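You operate a simulated robot arm through the tools that you are given. There is no shell and no other tool. Be economical: measure what you need, move in short steps, check, and stop when the job is done.

The job below is to be done with a simulated two-armed robot. You get a single attempt, and the scene is never put back.

JOB
Turn the open slot to the mark, lock the holder and wedge the slot.
Fine: push the wedge home with the pusher, holder locked; put the pusher back; the liners stay in. Set down upright: pusher.

Only the result counts: the job must be done as asked and must still hold three seconds after the hand-in. Knocking over, shifting, dropping, spilling or breaking anything else fails it.

ROBOT AND FRAMES
Two 7-joint arms with two-finger parallel grippers on one trunk, on a base that drives. Base frame: it is fixed to the floor where the robot stands at the start and does not move with it; the origin is under the middle of the robot, x ahead of it, y to its left, z up; the surface under the hand at the start is at about z = 720. Units: mm, rad, N and s.
The left shoulder is at the start at [70, 177, 1045], the right one opposite. With the tool pointing down near the work surface each hand reaches from about 280 to 720 mm from the robot's upright axis, wherever it stands, measured 20 degrees to its own side. Places, roughly: holder lock [400, -200, 800]; holder nest [500, 0, 800]. Payload 3.43 kg a hand.
The TCP of each hand is the grasp point between the finger pads, 30 mm short of the fingertips. In the tool frame z runs along the fingers and y along their closing line. The gripper opens to 94 mm. The fingers are 28 mm wide and 10 mm thick; the gripper's body (50 by 96 mm) begins 55 mm behind the TCP.
Orientation is told as [roll, pitch, yaw] about the base's x, y, z axes, in that order, counted from this pose: with the fingers straight down and closing along the base's y, the tool's x points along the base's -x, its y along +y and its z along -z.

CONTROLS
- The arms move only by the tool play_rows. It takes "left_motion", "right_motion" or both (then of equal length, played together; a hand with none holds still); each is a list of rows, each a list of 2 entries, a list of its own where there are three numbers: the shift along the tool's x, y, z in units of 40 mm (1.0 is 40 mm), then the turn, a rotation vector about the tool's x, y, z in units of 4 degrees (1.0 is 4 degrees). In form: [[[x, y, z], [ax, ay, az]], ...]. A call has 1 to 20 rows; each row shifts and turns the commanded pose from where the row before left it, along the tool's axes as they then stand. "left_gripper" and "right_gripper" are, for a hand that has rows, the opening, from 0 (shut) to 1 (fully open), set as the call begins (left out, the last holds). A call with a number of a shift or a turn outside -1 to 1 is refused whole. Each row takes 0.2 s and may step no farther than 50 mm and 0.15 rad from the row before; otherwise, or with a gripper value out of range, the whole call is refused. Where a pose cannot be reached the arm comes as near as it can. A force on the tool above 40 N (or 10 N above the force at the start of the call, whichever is more), or a blocked arm, ends the call early, and 0.2 s more pass. The fingers move at their own pace (about 153 mm/s each) and stop on an object; they squeeze with about 36 N. The grip force told is the motor's: it shows also when the fingers shut on nothing. Time passes only in rows, and 0.2 s behind the last, so rows that do not move let the fingers close. The reply holds the time, the measured pose of the TCP, the force on the tool along the base axes, the opening and the grip force, in the units named above and with some noise, with the torque about the TCP (base axes, N m) and any sound that the robot's microphone picked up.
- Cameras (640 x 400 px; columns grow to the right, rows downward): "scene" is now at [144, -20.7, 1366]; the picture's right is [-0.23, -0.97, -0.00], its down [-0.66, 0.16, -0.73] and it looks along [0.71, -0.17, -0.68] (base axes); focal length 290 px, centre (320, 200). "left" rides on the left gripper at [76, -14, -102] in its tool frame; the picture's right is [0.18, 0.98, 0.00], its down [-0.75, 0.14, -0.64] and it looks along [-0.63, 0.12, 0.77] (tool axes); focal length 243 px, centre (320, 200). "right" rides on the right gripper at [76, 14, -103] in its tool frame; the picture's right is [-0.18, 0.98, 0.00], its down [-0.75, -0.14, -0.64] and it looks along [-0.63, -0.12, 0.77] (tool axes); focal length 243 px, centre (320, 200). There is no depth. A picture from a camera that has moved, and an enlarged one, comes with that camera's place and axes in the base frame and with its lens. The place of the scene camera against the robot may be out by one fixed shift of up to 25 mm in any direction.
- get_image(camera): a new picture of that camera. The clock stands still meanwhile.
- slide_trunk(by): slides the trunk up (or, below 0, down) by that many mm; the arms and the scene camera ride with it, the base frame stays. It gives what a move gives, with no picture.
- roll_base(legs): drives the robot by 1 to 6 legs, each [ahead, turn to the left] in mm and rad, along the robot's own axes; the way and the turn of a leg run together, so that a leg with both is an arc; at most 1500 mm and 3.142 rad a leg. The arms and the cameras ride along, it lands a little off, and it stops where it bumps. It gives what a move gives.
- pan_tilt(pan, tilt): turns the head with the scene camera to pan (to the left, within 1.501 rad either way) and tilt (down, from -0.506 to 1.204), counted from straight ahead of the robot. It gives what a move gives.
- enlarge(camera, box): a new picture of the part [left, top, right, bottom] of that camera's present view, enlarged. The clock stands still meanwhile.
- finish_job(): hands the job in; it is judged then, once.

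Go step by step. Nothing tells you exact positions but the pictures and the camera data: compare them with the known pose of the tool, close in by small moves and look again before you grip or let go. The budget is 120 turns and 108 pictures, counting those below and the enlarged ones. Unless the task says otherwise, let go and move clear before handing in, and close with one line.

The tools are called after "Call:" as name(argument=value, ...) on one line, values as JSON. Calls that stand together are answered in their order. play_rows: Moves the arms, as the interface text tells. Its arguments: {"type":"object","properties":{"left_motion":{"type":"array","items":{"type":"array"}},"left_gripper":{"type":"number"},"right_motion":{"type":"array","items":{"type":"array"}},"right_gripper":{"type":"number"}},"required":[]} The other tools are called the same way: slide_trunk (by) slides the trunk up or down; roll_base (legs) drives the base; pan_tilt (pan, tilt) turns the head that bears the scene camera; get_image (camera) takes a picture; enlarge (camera, box) takes an enlarged picture of a part of a camera's view; finish_job () hands the job in.

At the start:

```text
t: 0.0
left_position: [517.4, 86.6, 1075.7]
left_tcp_rot: [-0.001, 0.0, -0.003]
left_contact_force: [0.4, 0.7, 0.4]
left_ft_torque: [-0.01, 0.0, 0.04]
left_gripper_width: 94.0
left_finger_force: 0.0
right_position: [374.0, -253.1, 1056.0]
right_tcp_rot: [0.001, -0.001, 0.0]
right_contact_force: [-0.5, -0.2, -0.1]
right_ft_torque: [-0.02, 0.04, 0.02]
right_gripper_width: 94.1
right_finger_force: 0.1
trunk travel left (down, up): [-625.0, 215.0]
robot x, y, heading: [-0.9, 2.4, -0.005]
head pan, tilt: [-0.232, 0.75]
```

scene: 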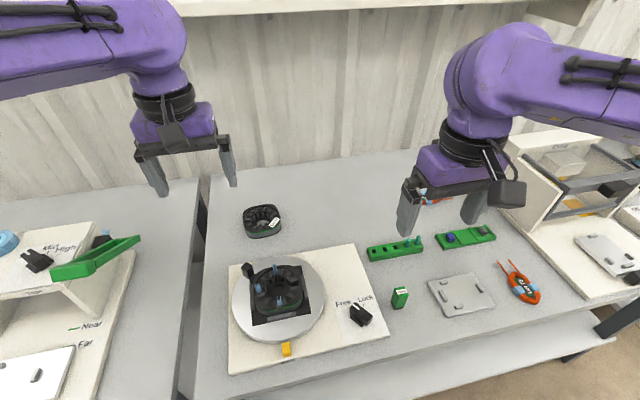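
right: 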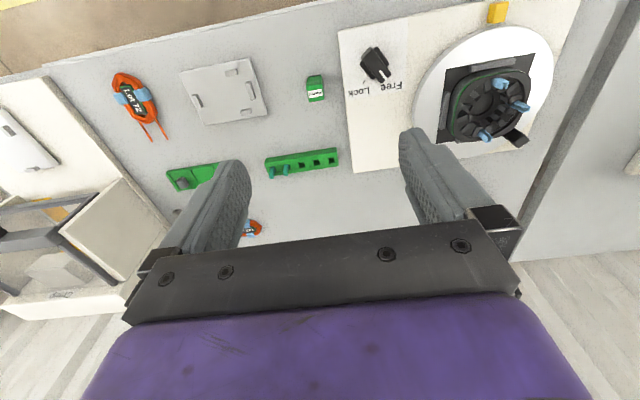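
left: 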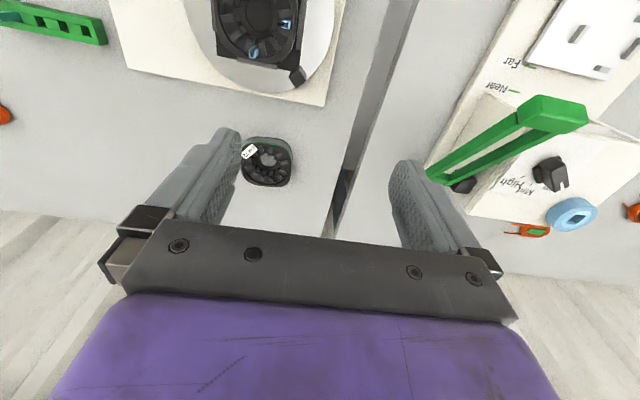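

I see a board with a turntable holder, a Free/Lock knob, a green rack with wedges, a second green rack (perhaps the pusher's) and a yellow mark. I'll look closer first.

Call:
enlarge(camera="scene", box=[220, 240, 400, 370])

Call:
enlarge(camera="scene", box=[350, 215, 550, 320])

Call:
enlarge(camera="right", box=[340, 0, 580, 180])

```text
3.08 times, centred on (310, 305) of scene
camera zoom: at [144.0, -20.7, 1366.0], right [-0.23, -0.97, 0.0], down [-0.66, 0.16, -0.73], along [0.71, -0.17, -0.68], focal length 892 px, centre (351, -123)
```

zoom: 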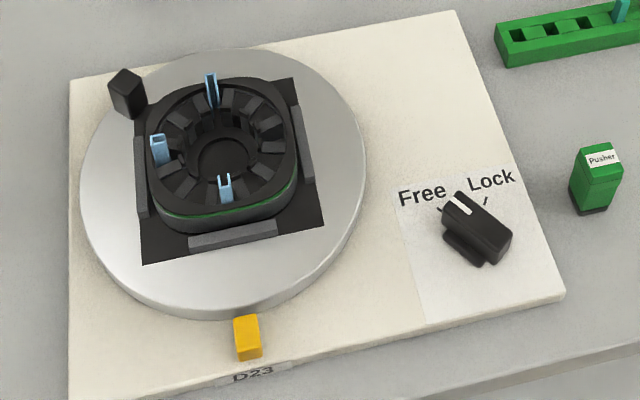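

```text
3.20 times, centred on (450, 268) of scene
camera zoom: at [144.0, -20.7, 1366.0], right [-0.23, -0.97, 0.0], down [-0.66, 0.16, -0.73], along [0.71, -0.17, -0.68], focal length 927 px, centre (-96, -16)
```

zoom: 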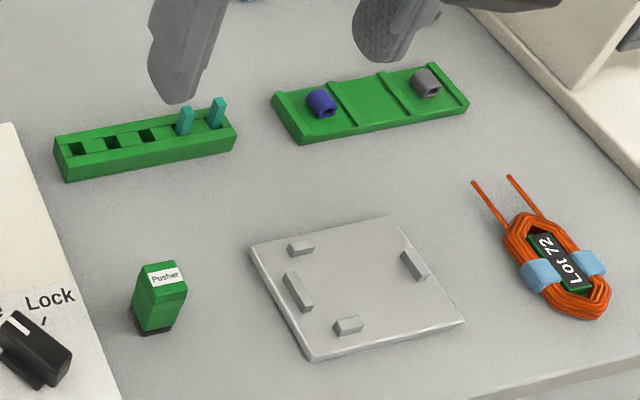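

```text
2.22 times, centred on (460, 90) of right
camera zoom: at [296.6, -237.8, 1160.8], right [0.18, 0.98, 0.0], down [0.75, -0.14, 0.64], along [0.63, -0.12, -0.77], focal length 539 px, centre (9, 444)
```

zoom: 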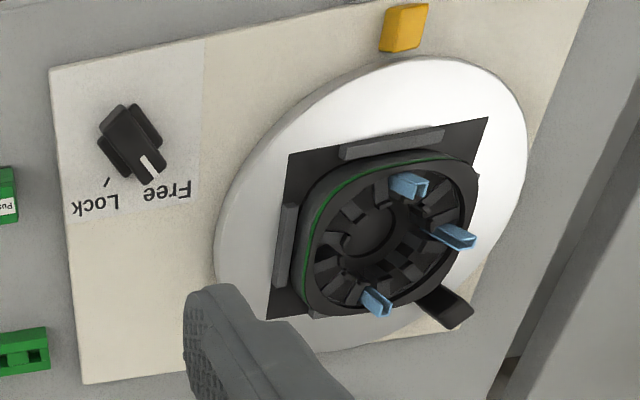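

The stator sits on the turntable with three blue liners, and I need to see which slot is still open. I'll bring the left hand camera in above it.

Call:
play_rows(left_motion=[[[0.73, -0.545, 0.74], [0, 0, 0]], [[0.73, -0.545, 0.74], [0, 0, 0]], [[0.73, -0.545, 0.74], [0, 0, 0]], [[0.73, -0.545, 0.74], [0, 0, 0]], [[0.73, -0.545, 0.74], [0, 0, 0]], [[0, 0, 0], [0, 0, 0]]])

Call:
get_image(camera="left")

Call:
get_image(camera="scene")

```text
t: 1.4
left_position: [370.9, -22.4, 927.1]
left_tcp_rot: [0.0, 0.0, 0.001]
left_contact_force: [0.8, -0.5, -0.1]
left_ft_torque: [0.0, -0.02, 0.02]
left_gripper_width: 93.9
left_finger_force: 0.1
right_position: [373.5, -251.3, 1057.2]
right_tcp_rot: [0.0, -0.002, 0.0]
right_contact_force: [0.2, 0.4, -0.5]
right_ft_torque: [-0.02, 0.0, -0.04]
right_gripper_width: 94.1
right_finger_force: 0.1
trunk travel left (down, up): [-625.0, 215.0]
robot x, y, heading: [-0.2, 2.1, -0.001]
head pan, tilt: [-0.232, 0.75]
```

```text
101 pictures are left
camera left: at [295.2, -37.5, 1028.7], right [-0.18, 0.98, 0.0], down [0.75, 0.14, 0.64], along [0.63, 0.12, -0.77], focal length 243 px, centre (320, 200)
```

left: 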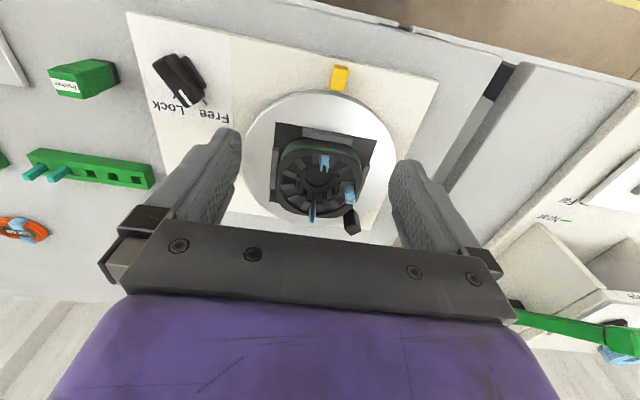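

```text
100 pictures are left
camera scene: at [144.3, -20.0, 1366.0], right [-0.23, -0.97, 0.0], down [-0.66, 0.16, -0.73], along [0.71, -0.17, -0.68], focal length 290 px, centre (320, 200)
```

scene: 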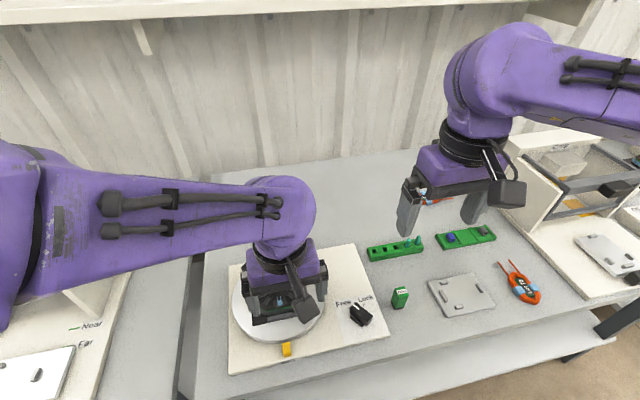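

Call:
enlarge(camera="left", box=[260, 120, 390, 240])

Call:
enlarge(camera="left", box=[0, 30, 220, 200])

```text
3.33 times, centred on (325, 180) of left
camera zoom: at [295.2, -37.5, 1028.7], right [-0.18, 0.98, 0.0], down [0.75, 0.14, 0.64], along [0.63, 0.12, -0.77], focal length 809 px, centre (303, 267)
```

zoom: 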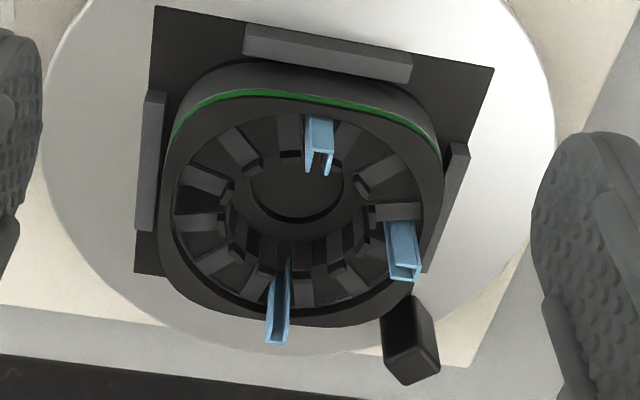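

```text
2.35 times, centred on (110, 115) of left
camera zoom: at [295.2, -37.5, 1028.7], right [-0.18, 0.98, 0.0], down [0.75, 0.14, 0.64], along [0.63, 0.12, -0.77], focal length 571 px, centre (814, 400)
```

zoom: 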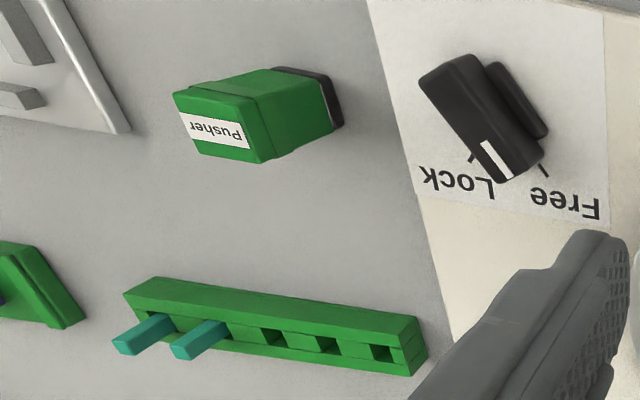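

Call:
play_rows(left_motion=[[[-0.84, 0.125, 0.29], [0, 0, 0]], [[-0.84, 0.125, 0.29], [0, 0, 0]], [[-0.84, 0.125, 0.29], [0, 0, 0]], [[-0.84, 0.125, 0.29], [0, 0, 0]], [[0, 0, 0], [0, 0, 0]]])

Call:
enlarge(camera="left", box=[200, 0, 440, 170])

```text
t: 2.6
left_position: [506.9, 0.0, 880.7]
left_tcp_rot: [-0.001, -0.003, -0.003]
left_contact_force: [0.6, 0.2, 0.6]
left_ft_torque: [-0.01, 0.0, 0.0]
left_gripper_width: 94.1
left_finger_force: 0.0
right_position: [372.4, -252.9, 1056.8]
right_tcp_rot: [0.001, -0.002, 0.001]
right_contact_force: [-0.2, 0.7, 0.9]
right_ft_torque: [0.01, -0.01, -0.01]
right_gripper_width: 94.1
right_finger_force: 0.1
trunk travel left (down, up): [-625.0, 215.0]
robot x, y, heading: [1.9, 2.4, 0.001]
head pan, tilt: [-0.232, 0.75]
```

```text
2.35 times, centred on (320, 85) of left
camera zoom: at [430.2, -14.7, 982.3], right [-0.18, 0.98, 0.0], down [0.75, 0.14, 0.64], along [0.63, 0.12, -0.77], focal length 571 px, centre (320, 471)
```

zoom: 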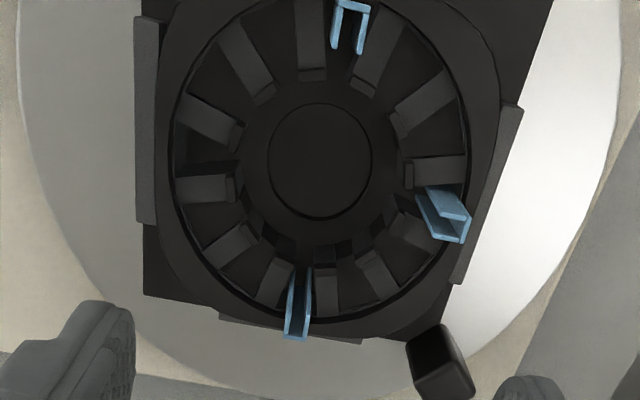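

Call:
enlarge(camera="left", box=[300, 0, 380, 50])

Call:
enlarge(camera="left", box=[340, 60, 420, 110])

Call:
enlarge(camera="left", box=[280, 95, 360, 145])

Call:
enlarge(camera="left", box=[0, 0, 640, 400])

```text
8.00 times, centred on (340, 25) of left
camera zoom: at [430.2, -14.7, 982.3], right [-0.18, 0.98, 0.0], down [0.75, 0.14, 0.64], along [0.63, 0.12, -0.77], focal length 1941 px, centre (160, 1600)
```

zoom: 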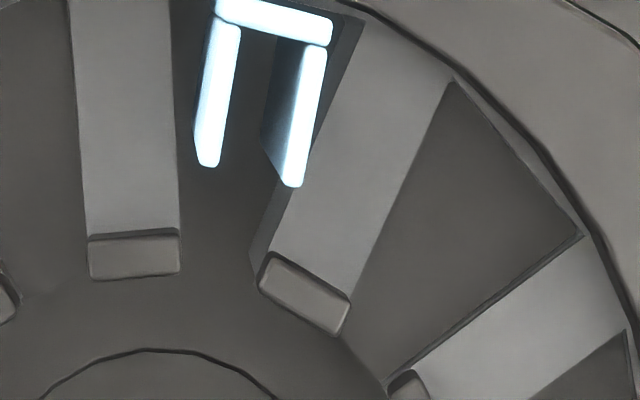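

```text
8.00 times, centred on (380, 85) of left
camera zoom: at [430.2, -14.7, 982.3], right [-0.18, 0.98, 0.0], down [0.75, 0.14, 0.64], along [0.63, 0.12, -0.77], focal length 1941 px, centre (-160, 1120)
```

zoom: 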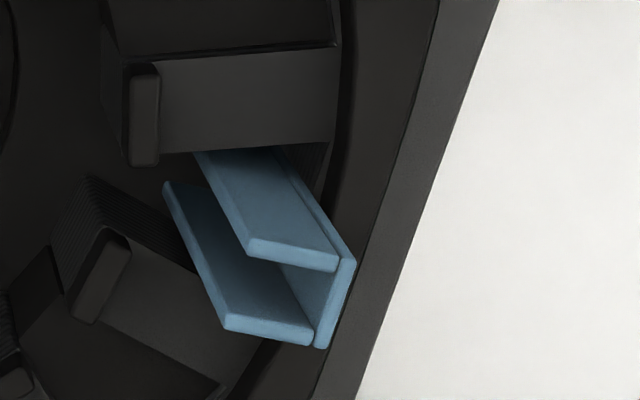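

```text
8.00 times, centred on (320, 120) of left
camera zoom: at [430.2, -14.7, 982.3], right [-0.18, 0.98, 0.0], down [0.75, 0.14, 0.64], along [0.63, 0.12, -0.77], focal length 1941 px, centre (320, 840)
```

zoom: 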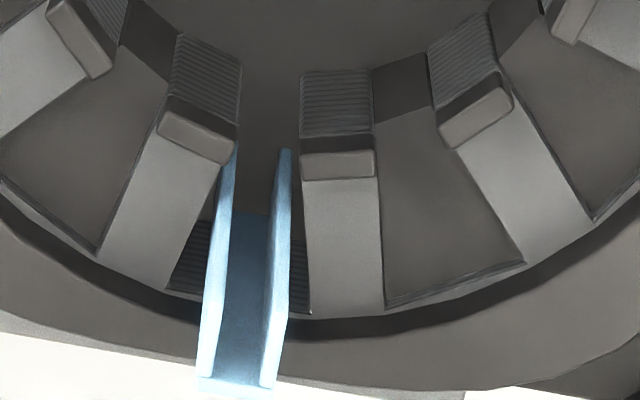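

```text
1.00 times, centred on (320, 200) of left (not enlarged: the box is as wide or as high as the picture)
camera zoom: at [430.2, -14.7, 982.3], right [-0.18, 0.98, 0.0], down [0.75, 0.14, 0.64], along [0.63, 0.12, -0.77], focal length 243 px, centre (320, 200)
```

zoom: 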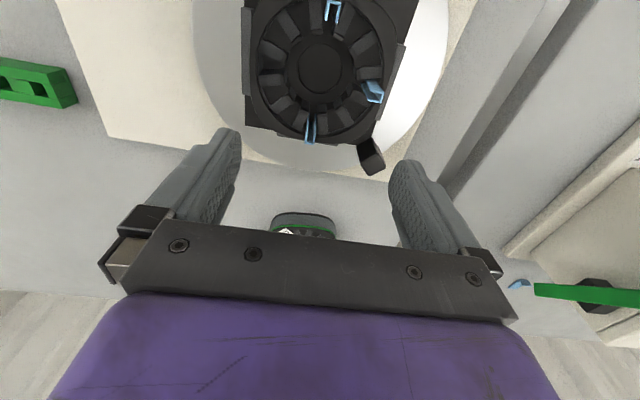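

Call:
enlarge(camera="left", box=[255, 35, 335, 85])

Call:
enlarge(camera="left", box=[255, 75, 335, 125])

Call:
enlarge(camera="left", box=[255, 200, 355, 250])

```text
8.00 times, centred on (295, 60) of left
camera zoom: at [430.2, -14.7, 982.3], right [-0.18, 0.98, 0.0], down [0.75, 0.14, 0.64], along [0.63, 0.12, -0.77], focal length 1941 px, centre (520, 1320)
```

zoom: 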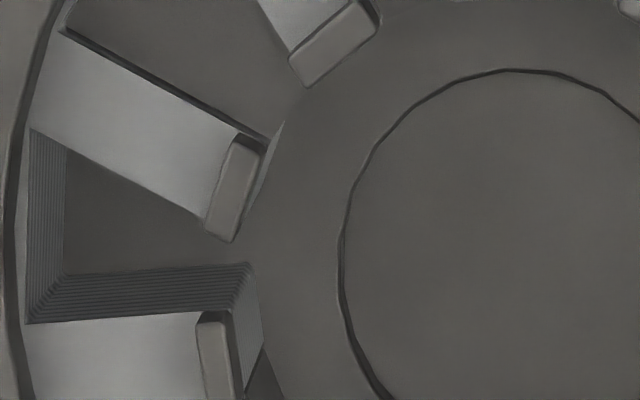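

```text
8.00 times, centred on (295, 100) of left
camera zoom: at [430.2, -14.7, 982.3], right [-0.18, 0.98, 0.0], down [0.75, 0.14, 0.64], along [0.63, 0.12, -0.77], focal length 1941 px, centre (520, 1000)
```

zoom: 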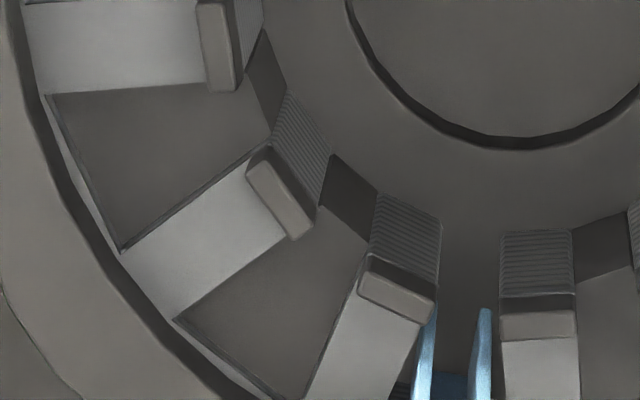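

```text
6.40 times, centred on (305, 225) of left
camera zoom: at [430.2, -14.7, 982.3], right [-0.18, 0.98, 0.0], down [0.75, 0.14, 0.64], along [0.63, 0.12, -0.77], focal length 1553 px, centre (416, 40)
```

zoom: 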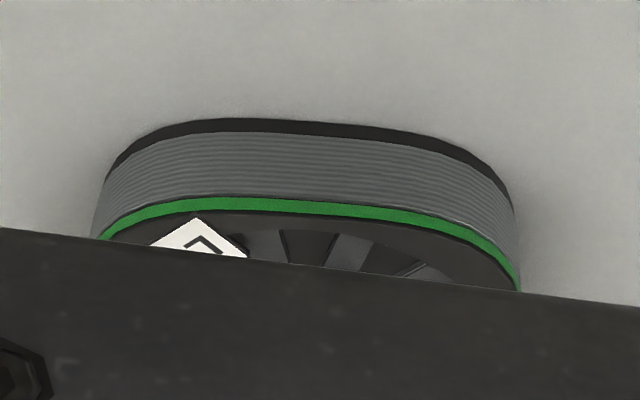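

Call:
enlarge(camera="scene", box=[235, 195, 295, 245])

Call:
enlarge(camera="scene", box=[360, 225, 430, 270])

Call:
enlarge(camera="right", box=[440, 50, 560, 150])

```text
8.00 times, centred on (265, 220) of scene
camera zoom: at [142.7, -20.8, 1366.2], right [-0.23, -0.97, 0.0], down [-0.66, 0.16, -0.73], along [0.71, -0.17, -0.68], focal length 2318 px, centre (760, 40)
```

zoom: 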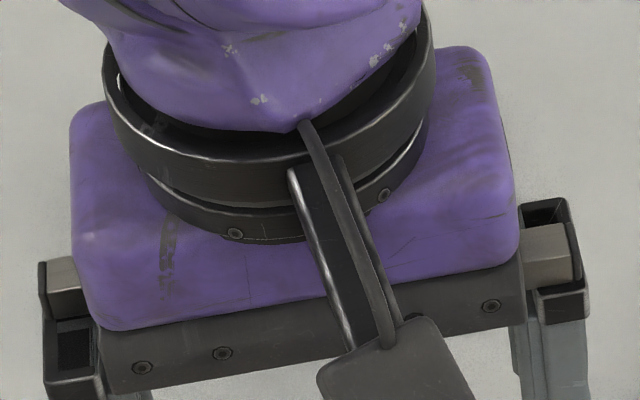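

```text
8.89 times, centred on (395, 248) of scene
camera zoom: at [142.7, -20.8, 1366.2], right [-0.23, -0.97, 0.0], down [-0.66, 0.16, -0.73], along [0.71, -0.17, -0.68], focal length 2575 px, centre (-347, -222)
```

zoom: 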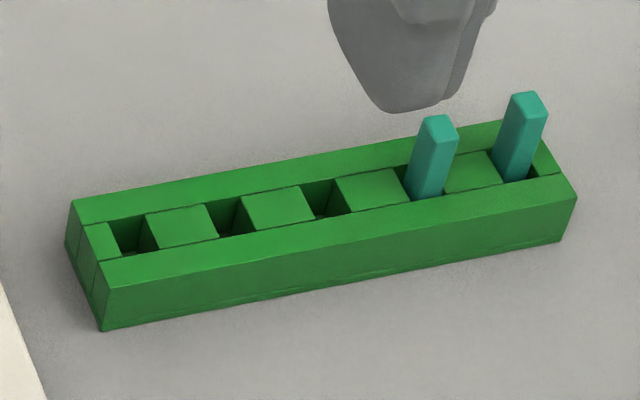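

```text
4.00 times, centred on (500, 100) of right
camera zoom: at [295.5, -238.0, 1161.1], right [0.18, 0.98, 0.0], down [0.75, -0.14, 0.64], along [0.63, -0.12, -0.77], focal length 970 px, centre (-400, 600)
```

zoom: 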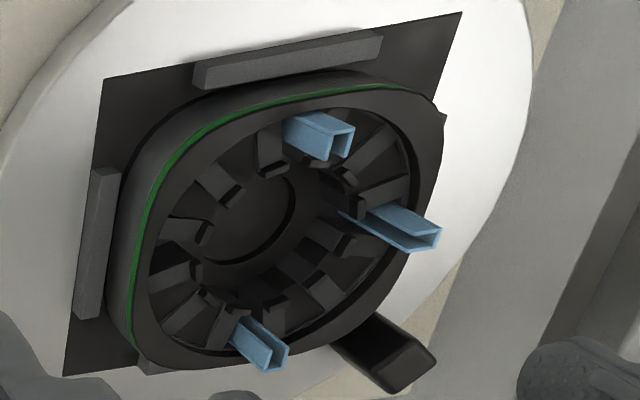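

Call:
play_rows(left_motion=[[[0.63, 0.1, -0.3], [0, 0, 0]], [[0.63, 0.1, -0.3], [0, 0, 0]], [[0, 0, 0], [0, 0, 0]]])

Call:
enlarge(camera="left", box=[270, 60, 350, 110])

Call:
enlarge(camera="left", box=[260, 100, 380, 175])

```text
t: 3.4
left_position: [456.5, 6.9, 903.8]
left_tcp_rot: [0.0, 0.0, -0.001]
left_contact_force: [0.7, 0.5, -0.4]
left_ft_torque: [0.03, 0.02, 0.02]
left_gripper_width: 94.0
left_finger_force: 0.1
right_position: [373.9, -251.8, 1055.3]
right_tcp_rot: [0.0, 0.0, 0.0]
right_contact_force: [0.3, -0.7, 0.3]
right_ft_torque: [-0.03, -0.04, -0.01]
right_gripper_width: 94.2
right_finger_force: 0.0
trunk travel left (down, up): [-625.0, 215.0]
robot x, y, heading: [-0.4, -3.3, -0.0]
head pan, tilt: [-0.232, 0.75]
```

```text
8.00 times, centred on (310, 85) of left
camera zoom: at [382.1, -7.7, 1005.9], right [-0.18, 0.98, 0.0], down [0.75, 0.14, 0.64], along [0.63, 0.12, -0.77], focal length 1941 px, centre (400, 1120)
```

zoom: 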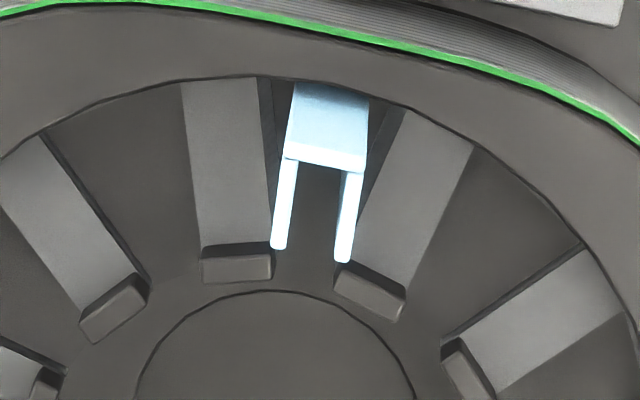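

```text
5.33 times, centred on (320, 138) of left
camera zoom: at [382.1, -7.7, 1005.9], right [-0.18, 0.98, 0.0], down [0.75, 0.14, 0.64], along [0.63, 0.12, -0.77], focal length 1294 px, centre (320, 533)
```

zoom: 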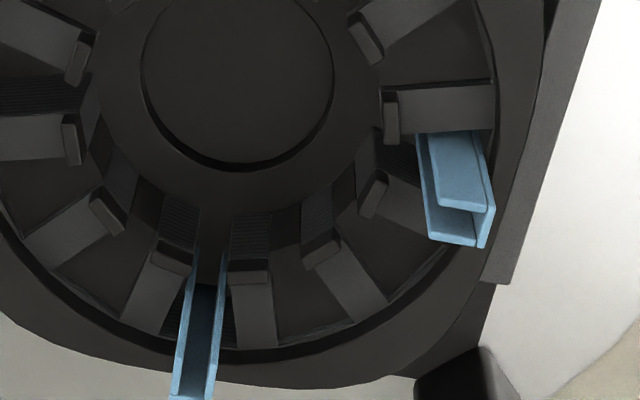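

Call:
play_rows(right_motion=[[[-0.49, -0.455, 0.925], [0, 0, 0]], [[-0.49, -0.455, 0.925], [0, 0, 0]], [[-0.49, -0.455, 0.925], [0, 0, 0]], [[-0.49, -0.455, 0.925], [0, 0, 0]], [[-0.49, -0.455, 0.925], [0, 0, 0]], [[-0.49, -0.455, 0.925], [0, 0, 0]], [[0, 0, 0], [0, 0, 0]]])

Call:
get_image(camera="right")

```text
t: 5.0
left_position: [456.7, 6.7, 905.0]
left_tcp_rot: [0.0, -0.003, -0.001]
left_contact_force: [0.0, 0.4, -0.2]
left_ft_torque: [-0.02, 0.01, 0.04]
left_gripper_width: 94.0
left_finger_force: 0.0
right_position: [490.3, -361.8, 833.4]
right_tcp_rot: [0.001, -0.004, 0.001]
right_contact_force: [-0.9, -0.1, 0.5]
right_ft_torque: [-0.02, 0.01, 0.01]
right_gripper_width: 94.3
right_finger_force: 0.1
trunk travel left (down, up): [-625.0, 215.0]
robot x, y, heading: [-0.1, 1.6, -0.0]
head pan, tilt: [-0.232, 0.75]
```

```text
84 pictures are left
camera right: at [414.1, -347.5, 937.4], right [0.18, 0.98, 0.0], down [0.75, -0.14, 0.64], along [0.63, -0.12, -0.76], focal length 243 px, centre (320, 200)
```

right: 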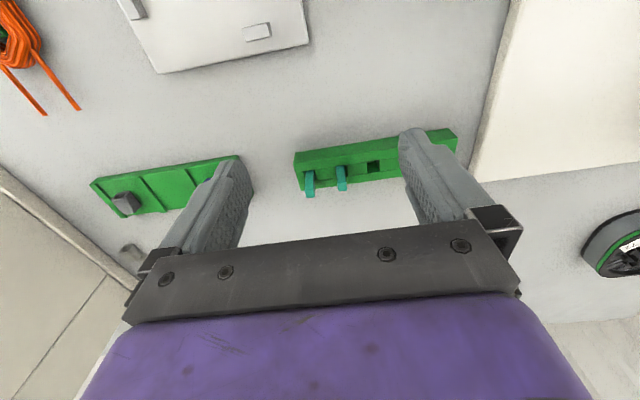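

Call:
enlarge(camera="right", box=[285, 150, 385, 210])

Call:
enlarge(camera="right", box=[570, 195, 640, 290])

```text
6.40 times, centred on (335, 180) of right
camera zoom: at [414.1, -347.5, 937.4], right [0.18, 0.98, 0.0], down [0.75, -0.14, 0.64], along [0.63, -0.12, -0.76], focal length 1553 px, centre (224, 328)
```

zoom: 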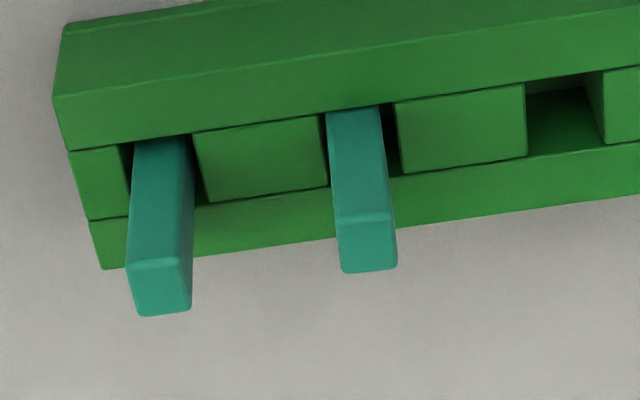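

```text
4.21 times, centred on (605, 242) of right
camera zoom: at [414.1, -347.5, 937.4], right [0.18, 0.98, 0.0], down [0.75, -0.14, 0.64], along [0.63, -0.12, -0.76], focal length 1022 px, centre (-880, 21)
```

zoom: 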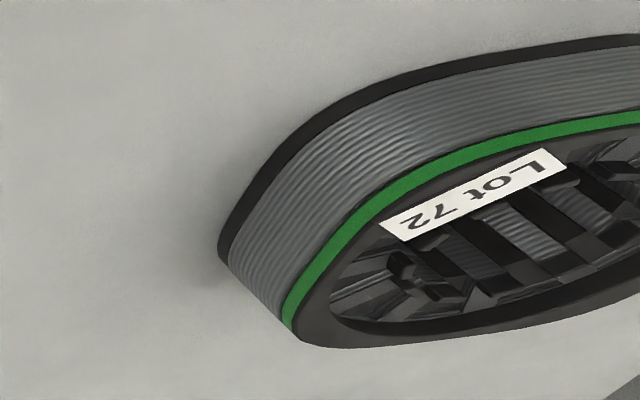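

The slot with no liner, on the −y side, is the open one; the yellow mark is at −x, so the table has to turn −90°. I'll look at the table handle next.

Call:
enlarge(camera="left", box=[240, 60, 420, 200])

Call:
enlarge(camera="left", box=[320, 120, 400, 190])

```text
2.86 times, centred on (330, 130) of left
camera zoom: at [380.7, -7.3, 1006.6], right [-0.18, 0.98, 0.0], down [0.75, 0.14, 0.64], along [0.63, 0.12, -0.77], focal length 693 px, centre (291, 400)
```

zoom: 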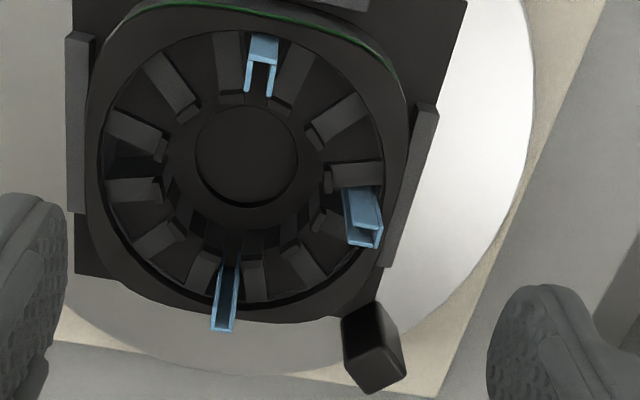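

```text
5.71 times, centred on (360, 155) of left
camera zoom: at [380.7, -7.3, 1006.6], right [-0.18, 0.98, 0.0], down [0.75, 0.14, 0.64], along [0.63, 0.12, -0.77], focal length 1386 px, centre (91, 457)
```

zoom: 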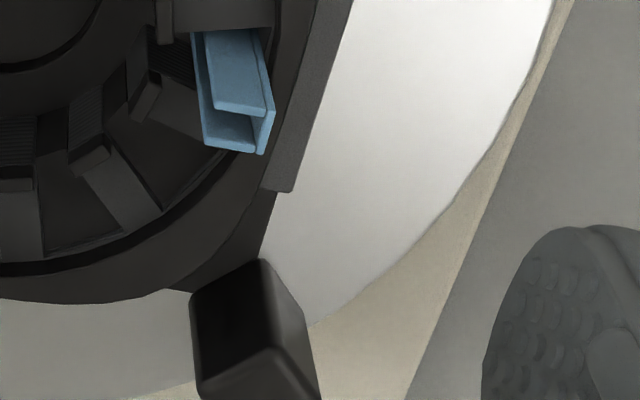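

Call:
play_rows(left_motion=[[[-0.654, 0.408, 0.45], [0, 0, 0]], [[-0.654, 0.408, 0.45], [0, 0, 0]], [[-0.654, 0.408, 0.45], [0, 0, 0]], [[0, 0, 0], [0, 0, -0.9375]], [[0, 0, 0], [0, 0, -0.9375]], [[0, 0, 0], [0, 0, -0.9375]], [[0, 0, 0], [0, 0, -0.9375]], [[0, 0, 0], [0, 0, -0.9375]], [[0, 0, 0], [0, 0, -0.9375]], [[0, 0, 0], [0, 0, -0.9375]], [[0, 0, 0], [0, 0, -0.9375]], [[0, 0, 0], [0, 0, -0.9375]], [[0, 0, 0], [0, 0, -0.9375]], [[0, 0, 0], [0, 0, -0.9375]], [[0, 0, 0], [0, 0, -0.9375]], [[0, 0, 0], [0, 0, 0]]])

Call:
get_image(camera="left")

```text
t: 8.4
left_position: [538.3, 60.8, 855.2]
left_tcp_rot: [-0.019, 0.02, 0.809]
left_contact_force: [0.3, 0.2, 0.1]
left_ft_torque: [0.0, 0.01, 0.02]
left_gripper_width: 93.9
left_finger_force: 0.1
right_position: [491.5, -361.4, 832.9]
right_tcp_rot: [0.001, -0.002, 0.0]
right_contact_force: [0.3, 0.6, -0.8]
right_ft_torque: [0.0, -0.02, 0.02]
right_gripper_width: 94.3
right_finger_force: 0.1
trunk travel left (down, up): [-625.0, 215.0]
robot x, y, heading: [-0.1, 0.0, 0.0]
head pan, tilt: [-0.232, 0.75]
```

```text
79 pictures are left
camera left: at [497.2, -2.2, 959.1], right [-0.84, 0.54, -0.01], down [0.42, 0.66, 0.62], along [0.35, 0.52, -0.78], focal length 243 px, centre (320, 200)
```

left: 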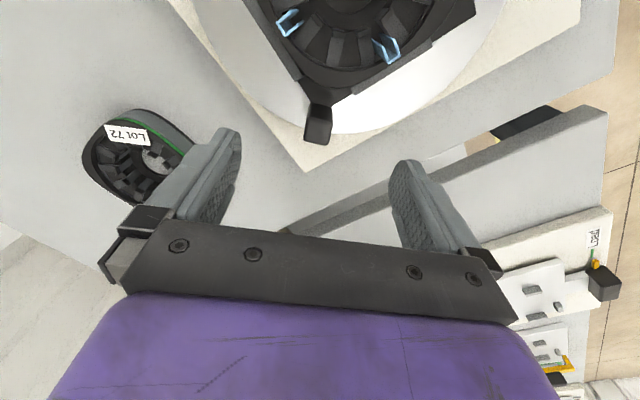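

Call:
play_rows(left_motion=[[[0, -0.04, 0.6], [0, 0, 0]], [[0, -0.04, 0.6], [0, 0, 0]], [[0, 0, 0.55], [0, 0, 0]], [[0, 0, 0], [0, 0, 0]]], left_gripper=0.55)

Call:
get_image(camera="left")

```text
t: 9.4
left_position: [538.0, 53.9, 783.8]
left_tcp_rot: [-0.013, 0.007, 0.801]
left_contact_force: [0.4, -2.2, 19.8]
left_ft_torque: [0.5, 0.29, 0.17]
left_gripper_width: 50.5
left_finger_force: 0.0
right_position: [489.9, -362.9, 834.6]
right_tcp_rot: [0.002, -0.005, 0.001]
right_contact_force: [-0.1, 0.1, 1.0]
right_ft_torque: [0.0, 0.0, 0.0]
right_gripper_width: 93.9
right_finger_force: 0.0
trunk travel left (down, up): [-625.0, 215.0]
robot x, y, heading: [-3.7, 0.3, -0.002]
head pan, tilt: [-0.232, 0.75]
```

```text
78 pictures are left
camera left: at [496.1, -8.3, 888.1], right [-0.83, 0.55, -0.01], down [0.42, 0.65, 0.64], along [0.36, 0.53, -0.77], focal length 243 px, centre (320, 200)
```

left: 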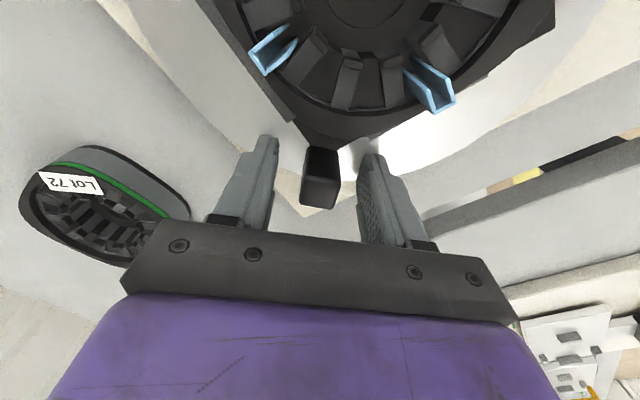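

The fingertips are resting on the disk, so I'll raise slightly and close on the post.

Call:
play_rows(left_motion=[[[0, 0, -0.15], [0, 0, 0]], [[0, 0, 0], [0, 0, 0]]])

Call:
play_rows(left_motion=[[[0, 0, 0], [0, 0, 0]], [[0, 0, 0], [0, 0, 0]], [[0, 0, 0], [0, 0, 0]]], left_gripper=0)

Call:
get_image(camera="left")

```text
t: 10.0
left_position: [537.2, 56.8, 784.9]
left_tcp_rot: [-0.001, 0.012, 0.801]
left_contact_force: [-0.9, 0.9, 9.0]
left_ft_torque: [-0.06, -0.2, -0.1]
left_gripper_width: 50.9
left_finger_force: 0.0
right_position: [489.8, -362.0, 834.0]
right_tcp_rot: [0.003, -0.002, 0.001]
right_contact_force: [-0.1, 0.5, -0.7]
right_ft_torque: [0.01, 0.0, -0.05]
right_gripper_width: 94.0
right_finger_force: 0.0
trunk travel left (down, up): [-625.0, 215.0]
robot x, y, heading: [-1.6, 1.4, -0.001]
head pan, tilt: [-0.232, 0.75]
```

```text
t: 10.8
left_position: [538.2, 55.2, 785.5]
left_tcp_rot: [-0.002, 0.017, 0.799]
left_contact_force: [-0.4, 3.2, -12.4]
left_ft_torque: [0.46, -0.42, -0.2]
left_gripper_width: 24.5
left_finger_force: 44.9
right_position: [491.4, -361.8, 832.5]
right_tcp_rot: [0.0, 0.0, 0.0]
right_contact_force: [0.0, 0.6, -0.5]
right_ft_torque: [0.01, -0.01, 0.04]
right_gripper_width: 93.9
right_finger_force: 0.1
trunk travel left (down, up): [-625.0, 215.0]
robot x, y, heading: [2.2, -0.2, -0.004]
head pan, tilt: [-0.232, 0.75]
```

```text
77 pictures are left
camera left: at [496.5, -7.8, 888.5], right [-0.83, 0.55, 0.0], down [0.43, 0.65, 0.63], along [0.35, 0.52, -0.78], focal length 243 px, centre (320, 200)
```

left: 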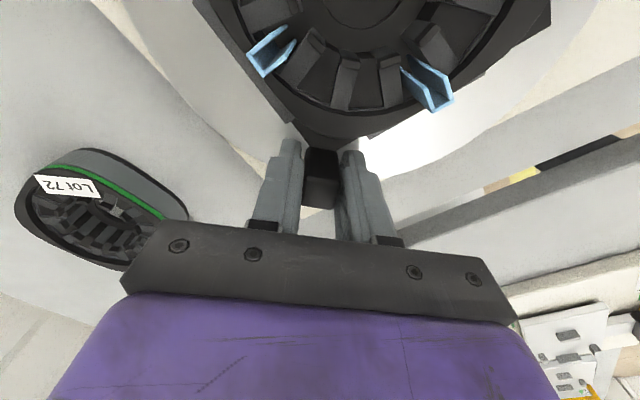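

Call:
play_rows(left_motion=[[[0.0053, -0.1522, 0], [0, 0, 1]], [[0.0053, -0.1522, 0], [0, 0, 1]], [[0.0053, -0.1522, 0], [0, 0, 1]], [[0.0053, -0.1522, 0], [0, 0, 1]], [[0.0053, -0.1522, 0], [0, 0, 1]], [[0, 0, 0], [0, 0, 0]]])

Call:
get_image(camera="left")

```text
t: 12.2
left_position: [556.7, 27.7, 788.3]
left_tcp_rot: [0.001, -0.004, 0.434]
left_contact_force: [10.0, 3.7, 3.6]
left_ft_torque: [0.51, -1.11, 0.04]
left_gripper_width: 24.3
left_finger_force: 44.7
right_position: [492.2, -362.2, 833.0]
right_tcp_rot: [0.0, 0.0, -0.001]
right_contact_force: [0.5, 0.7, 0.3]
right_ft_torque: [0.0, -0.02, -0.01]
right_gripper_width: 94.2
right_finger_force: 0.0
trunk travel left (down, up): [-625.0, 215.0]
robot x, y, heading: [-0.1, -3.9, -0.001]
head pan, tilt: [-0.232, 0.75]
```

```text
76 pictures are left
camera left: at [492.9, -17.2, 889.4], right [-0.58, 0.81, 0.0], down [0.62, 0.44, 0.64], along [0.53, 0.37, -0.76], focal length 243 px, centre (320, 200)
```

left: 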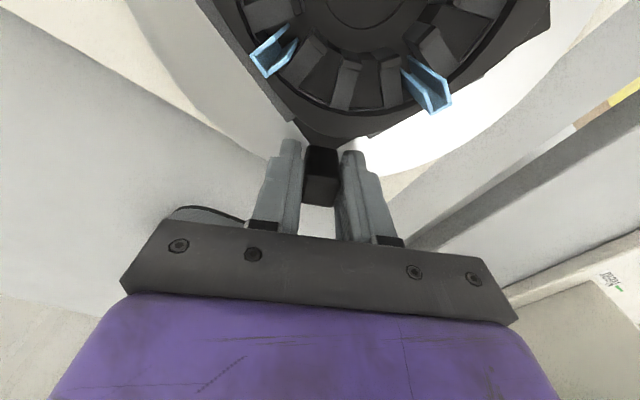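

The table turns with the hand. I'll carry on.

Call:
play_rows(left_motion=[[[0.0053, -0.1522, 0], [0, 0, 1]], [[0.0053, -0.1522, 0], [0, 0, 1]], [[0.0053, -0.1522, 0], [0, 0, 1]], [[0.0053, -0.1522, 0], [0, 0, 1]], [[0.0053, -0.1522, 0], [0, 0, 1]], [[0.0053, -0.1522, 0], [0, 0, 1]], [[0.0053, -0.1522, 0], [0, 0, 1]], [[0.0053, -0.1522, 0], [0, 0, 1]], [[0, 0, 0], [0, 0, 0]]])

```text
t: 14.2
left_position: [563.1, -21.0, 788.3]
left_tcp_rot: [0.0, -0.002, -0.124]
left_contact_force: [8.2, -0.7, 18.4]
left_ft_torque: [0.04, 0.53, -0.14]
left_gripper_width: 24.2
left_finger_force: 44.6
right_position: [489.4, -362.1, 832.9]
right_tcp_rot: [0.002, -0.003, 0.001]
right_contact_force: [-0.4, 0.5, 0.3]
right_ft_torque: [0.01, -0.03, 0.02]
right_gripper_width: 94.3
right_finger_force: 0.1
trunk travel left (down, up): [-625.0, 215.0]
robot x, y, heading: [2.3, 1.7, 0.001]
head pan, tilt: [-0.232, 0.75]
```

Call:
play_rows(left_motion=[[[0.0053, -0.1522, -0.01], [0, 0, 1]], [[0.0053, -0.1522, -0.01], [0, 0, 1]], [[0.0053, -0.1522, -0.01], [0, 0, 1]], [[0.0053, -0.1522, -0.01], [0, 0, 1]], [[0.0053, -0.1522, -0.01], [0, 0, 1]], [[0.0053, -0.1522, -0.01], [0, 0, 1]], [[0.0053, -0.1522, 0], [0, 0, 1]], [[0.0053, -0.1522, 0], [0, 0, 1]], [[0, 0, 0], [0, 0, 0]]])

Call:
get_image(camera="scene")

```text
t: 16.2
left_position: [541.7, -63.7, 787.9]
left_tcp_rot: [0.0, 0.005, -0.685]
left_contact_force: [-15.3, 11.5, -18.0]
left_ft_torque: [0.52, 0.52, 0.01]
left_gripper_width: 24.4
left_finger_force: 45.2
right_position: [491.2, -360.4, 832.6]
right_tcp_rot: [0.0, 0.0, -0.001]
right_contact_force: [1.1, 0.3, -0.1]
right_ft_torque: [-0.01, -0.01, 0.01]
right_gripper_width: 93.7
right_finger_force: 0.1
trunk travel left (down, up): [-625.0, 215.0]
robot x, y, heading: [-0.1, -2.9, 0.001]
head pan, tilt: [-0.232, 0.75]
```

```text
75 pictures are left
camera scene: at [143.8, -19.1, 1365.9], right [-0.23, -0.97, 0.0], down [-0.66, 0.16, -0.73], along [0.71, -0.17, -0.68], focal length 290 px, centre (320, 200)
```

scene: 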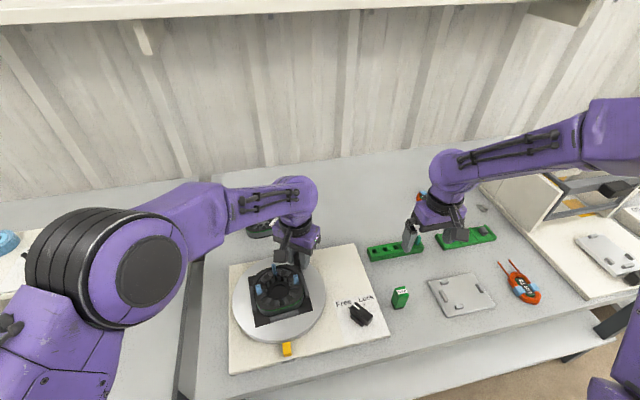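

Call:
play_rows(left_motion=[[[0.03, -0.096, 0.01], [0, 0, 0.63]], [[0.03, -0.096, 0.01], [0, 0, 0.63]], [[0, 0, 0], [0, 0, 0]], [[0, 0, 0], [0, 0, 0]]])

Call:
enlarge(camera="scene", box=[220, 245, 340, 365])

```text
t: 17.2
left_position: [537.9, -68.5, 787.5]
left_tcp_rot: [-0.003, -0.001, -0.769]
left_contact_force: [-10.8, 12.4, -17.1]
left_ft_torque: [0.6, 0.55, -0.08]
left_gripper_width: 24.1
left_finger_force: 45.2
right_position: [492.2, -361.2, 832.7]
right_tcp_rot: [0.001, 0.0, -0.001]
right_contact_force: [-0.4, -0.2, -0.8]
right_ft_torque: [0.02, 0.02, 0.0]
right_gripper_width: 94.1
right_finger_force: 0.1
trunk travel left (down, up): [-625.0, 215.0]
robot x, y, heading: [-1.8, 0.6, -0.003]
head pan, tilt: [-0.232, 0.75]
```

```text
3.33 times, centred on (280, 305) of scene
camera zoom: at [144.9, -18.8, 1365.9], right [-0.23, -0.97, 0.0], down [-0.66, 0.16, -0.73], along [0.71, -0.17, -0.68], focal length 966 px, centre (453, -150)
```

zoom: 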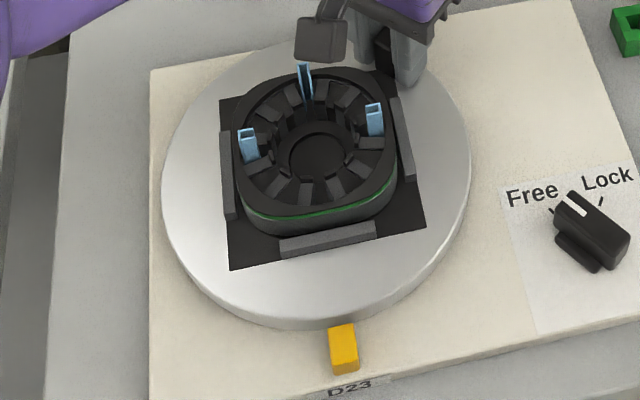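

Call:
enlarge(camera="scene", box=[250, 285, 310, 365])

Call:
get_image(camera="left")

```text
5.00 times, centred on (280, 325) of scene
camera zoom: at [144.9, -18.8, 1365.9], right [-0.23, -0.97, 0.0], down [-0.66, 0.16, -0.73], along [0.71, -0.17, -0.68], focal length 1449 px, centre (520, -425)
```

zoom: 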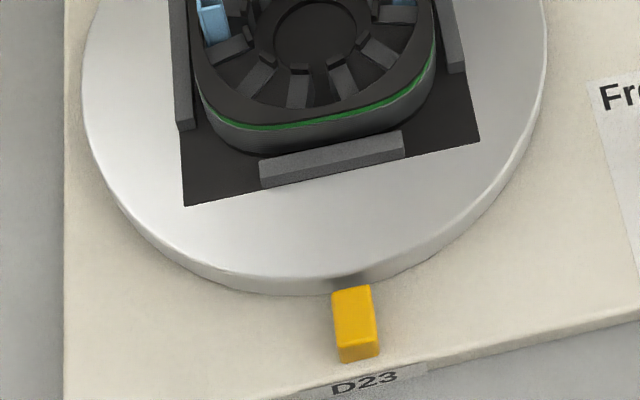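

```text
72 pictures are left
camera left: at [473.1, -25.5, 889.9], right [0.55, 0.83, 0.0], down [0.64, -0.42, 0.64], along [0.53, -0.35, -0.77], focal length 243 px, centre (320, 200)
```

left: 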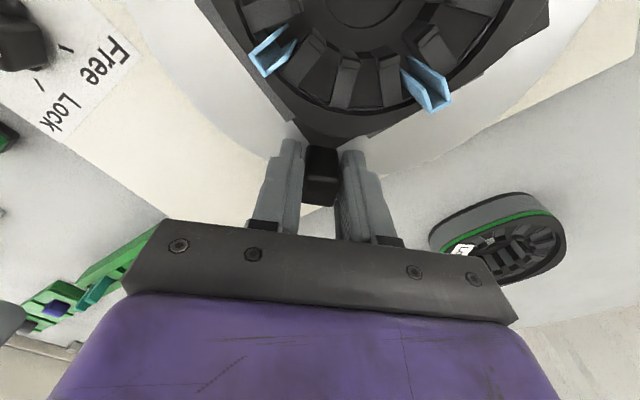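

The open slot now lines up with the mark within about 1°. I'll keep hold of the post and bring the right hand over the lock knob.

Call:
play_rows(right_motion=[[[0.44, 0.83, -0.15], [0, 0, 0]], [[0.44, 0.83, -0.15], [0, 0, 0]], [[0.44, 0.83, -0.15], [0, 0, 0]], [[0.44, 0.83, -0.15], [0, 0, 0]], [[0.44, 0.83, -0.15], [0, 0, 0]], [[0.44, 0.83, -0.15], [0, 0, 0]], [[0, 0, 0], [0, 0, 0]]])

Call:
get_image(camera="right")

```text
t: 18.8
left_position: [537.4, -68.1, 788.1]
left_tcp_rot: [-0.003, -0.001, -0.768]
left_contact_force: [-10.2, 9.7, -16.9]
left_ft_torque: [-0.36, -0.44, 0.02]
left_gripper_width: 24.3
left_finger_force: 44.8
right_position: [384.3, -159.7, 868.8]
right_tcp_rot: [0.0, 0.001, 0.0]
right_contact_force: [-0.5, -0.1, 0.0]
right_ft_torque: [0.01, 0.0, 0.0]
right_gripper_width: 94.3
right_finger_force: 0.1
trunk travel left (down, up): [-625.0, 215.0]
robot x, y, heading: [-2.9, 1.0, 0.004]
head pan, tilt: [-0.232, 0.75]
```

```text
71 pictures are left
camera right: at [307.5, -144.7, 973.5], right [0.18, 0.98, 0.0], down [0.75, -0.14, 0.64], along [0.63, -0.12, -0.77], focal length 243 px, centre (320, 200)
```

right: 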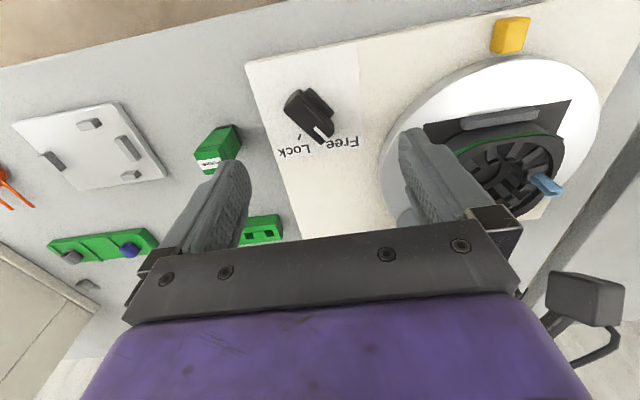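

Call:
enlarge(camera="right", box=[260, 70, 370, 170])

Call:
enlarge(camera="scene", box=[330, 285, 390, 335])

Call:
enlarge(camera="right", box=[190, 115, 250, 180])

```text
4.00 times, centred on (315, 120) of right
camera zoom: at [307.5, -144.7, 973.5], right [0.18, 0.98, 0.0], down [0.75, -0.14, 0.64], along [0.63, -0.12, -0.77], focal length 970 px, centre (340, 520)
```

zoom: 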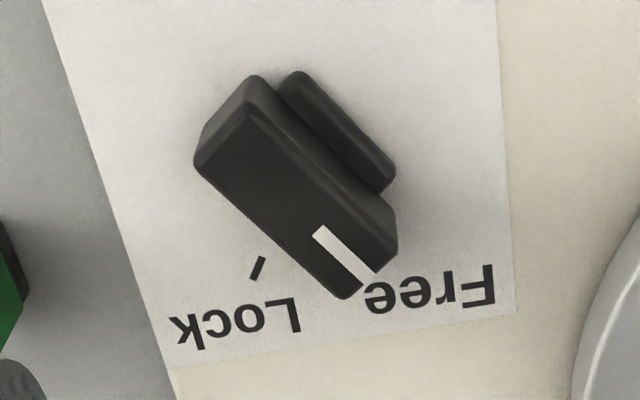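

```text
8.00 times, centred on (360, 310) of scene
camera zoom: at [144.7, -18.8, 1366.0], right [-0.23, -0.97, 0.0], down [-0.66, 0.16, -0.73], along [0.71, -0.17, -0.68], focal length 2318 px, centre (0, -680)
```

zoom: 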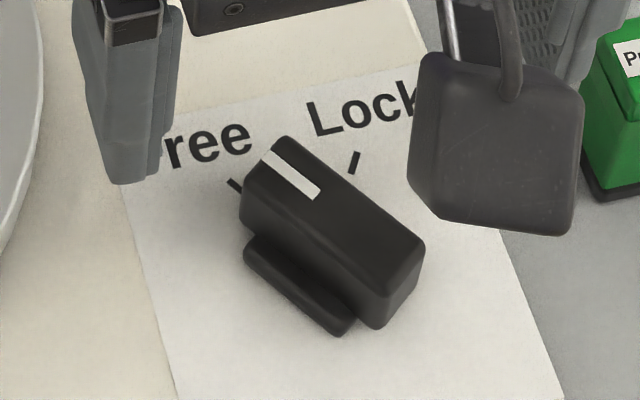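

```text
6.15 times, centred on (220, 148) of right
camera zoom: at [307.5, -144.7, 973.5], right [0.18, 0.98, 0.0], down [0.75, -0.14, 0.64], along [0.63, -0.12, -0.77], focal length 1493 px, centre (935, 523)
```

zoom: 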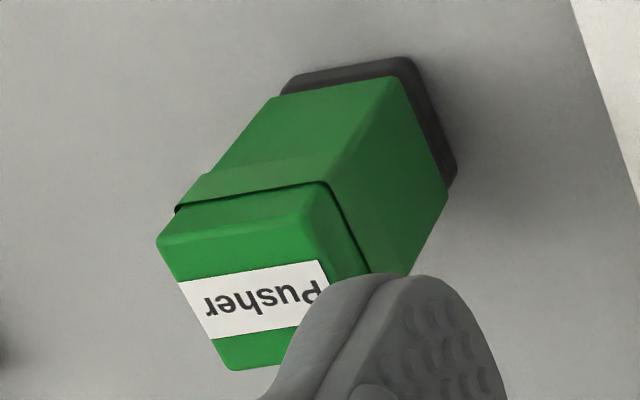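

The knob points at Free, and Lock is about 75° clockwise. I'll yaw the right hand across the bar and descend above it.

Call:
play_rows(right_motion=[[[-0.15, -0.275, 0.5], [0, 0, -1]], [[0, 0, 0.5], [0, 0, -1]], [[0, 0, 0], [0, 0, -1]], [[0, 0, 0], [0, 0, -1]], [[0, 0, 0], [0, 0, -1]], [[0, 0, 0], [0, 0, -1]], [[0, 0, 0], [0, 0, -1]], [[0, 0, 0], [0, 0, -1]], [[0, 0, 0], [0, 0, -1]], [[0, 0, 0], [0, 0, -0.75]], [[0, 0, 0], [0, 0, 0]]], right_gripper=0.6)

Call:
get_image(camera="right")

```text
t: 21.2
left_position: [537.3, -68.5, 788.4]
left_tcp_rot: [0.0, -0.001, -0.771]
left_contact_force: [-7.0, 7.6, -13.0]
left_ft_torque: [0.25, 0.24, -0.1]
left_gripper_width: 24.3
left_finger_force: 45.1
right_position: [391.0, -171.8, 830.9]
right_tcp_rot: [0.0, 0.001, 0.684]
right_contact_force: [0.6, -0.6, -0.7]
right_ft_torque: [-0.02, 0.01, -0.01]
right_gripper_width: 56.5
right_finger_force: 0.0
trunk travel left (down, up): [-625.0, 215.0]
robot x, y, heading: [-0.8, 5.9, 0.002]
head pan, tilt: [-0.232, 0.75]
```

```text
67 pictures are left
camera right: at [323.0, -208.3, 934.8], right [-0.48, 0.88, 0.0], down [0.67, 0.37, 0.64], along [0.56, 0.31, -0.77], focal length 243 px, centre (320, 200)
```

right: 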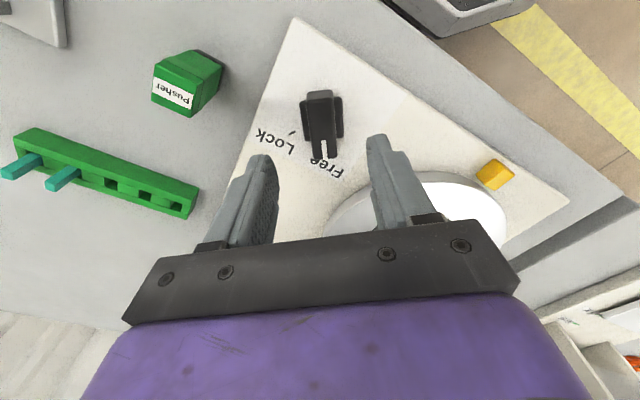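

Call:
play_rows(right_motion=[[[0, 0, 0.5], [0, 0, 0]], [[0, 0, 0.5], [0, 0, 0]], [[0, 0, 0.3], [0, 0, 0]], [[0, 0, 0.1], [0, 0, 0]], [[0, 0, 0], [0, 0, 0]]])

Call:
get_image(camera="right")

```text
t: 22.4
left_position: [537.9, -67.4, 788.1]
left_tcp_rot: [0.0, 0.0, -0.77]
left_contact_force: [-6.0, 6.8, -10.9]
left_ft_torque: [0.05, 0.1, -0.02]
left_gripper_width: 24.2
left_finger_force: 44.9
right_position: [391.2, -172.2, 774.7]
right_tcp_rot: [0.001, 0.001, 0.681]
right_contact_force: [-0.7, 0.6, 0.3]
right_ft_torque: [-0.02, 0.02, 0.02]
right_gripper_width: 56.5
right_finger_force: 0.2
trunk travel left (down, up): [-625.0, 215.0]
robot x, y, heading: [-4.1, -0.9, -0.003]
head pan, tilt: [-0.232, 0.75]
```

```text
66 pictures are left
camera right: at [323.0, -208.6, 878.9], right [-0.48, 0.88, 0.0], down [0.67, 0.36, 0.64], along [0.57, 0.31, -0.77], focal length 243 px, centre (320, 200)
```

right: 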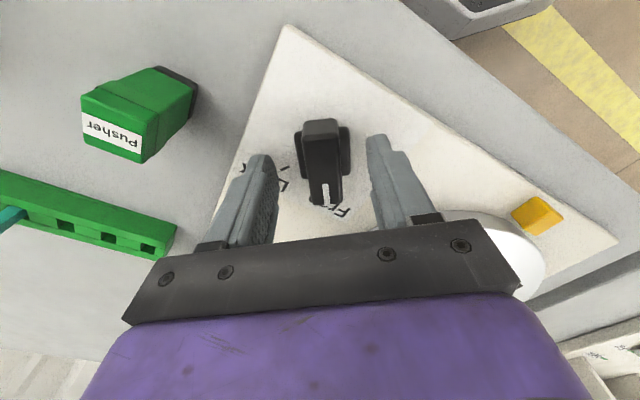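

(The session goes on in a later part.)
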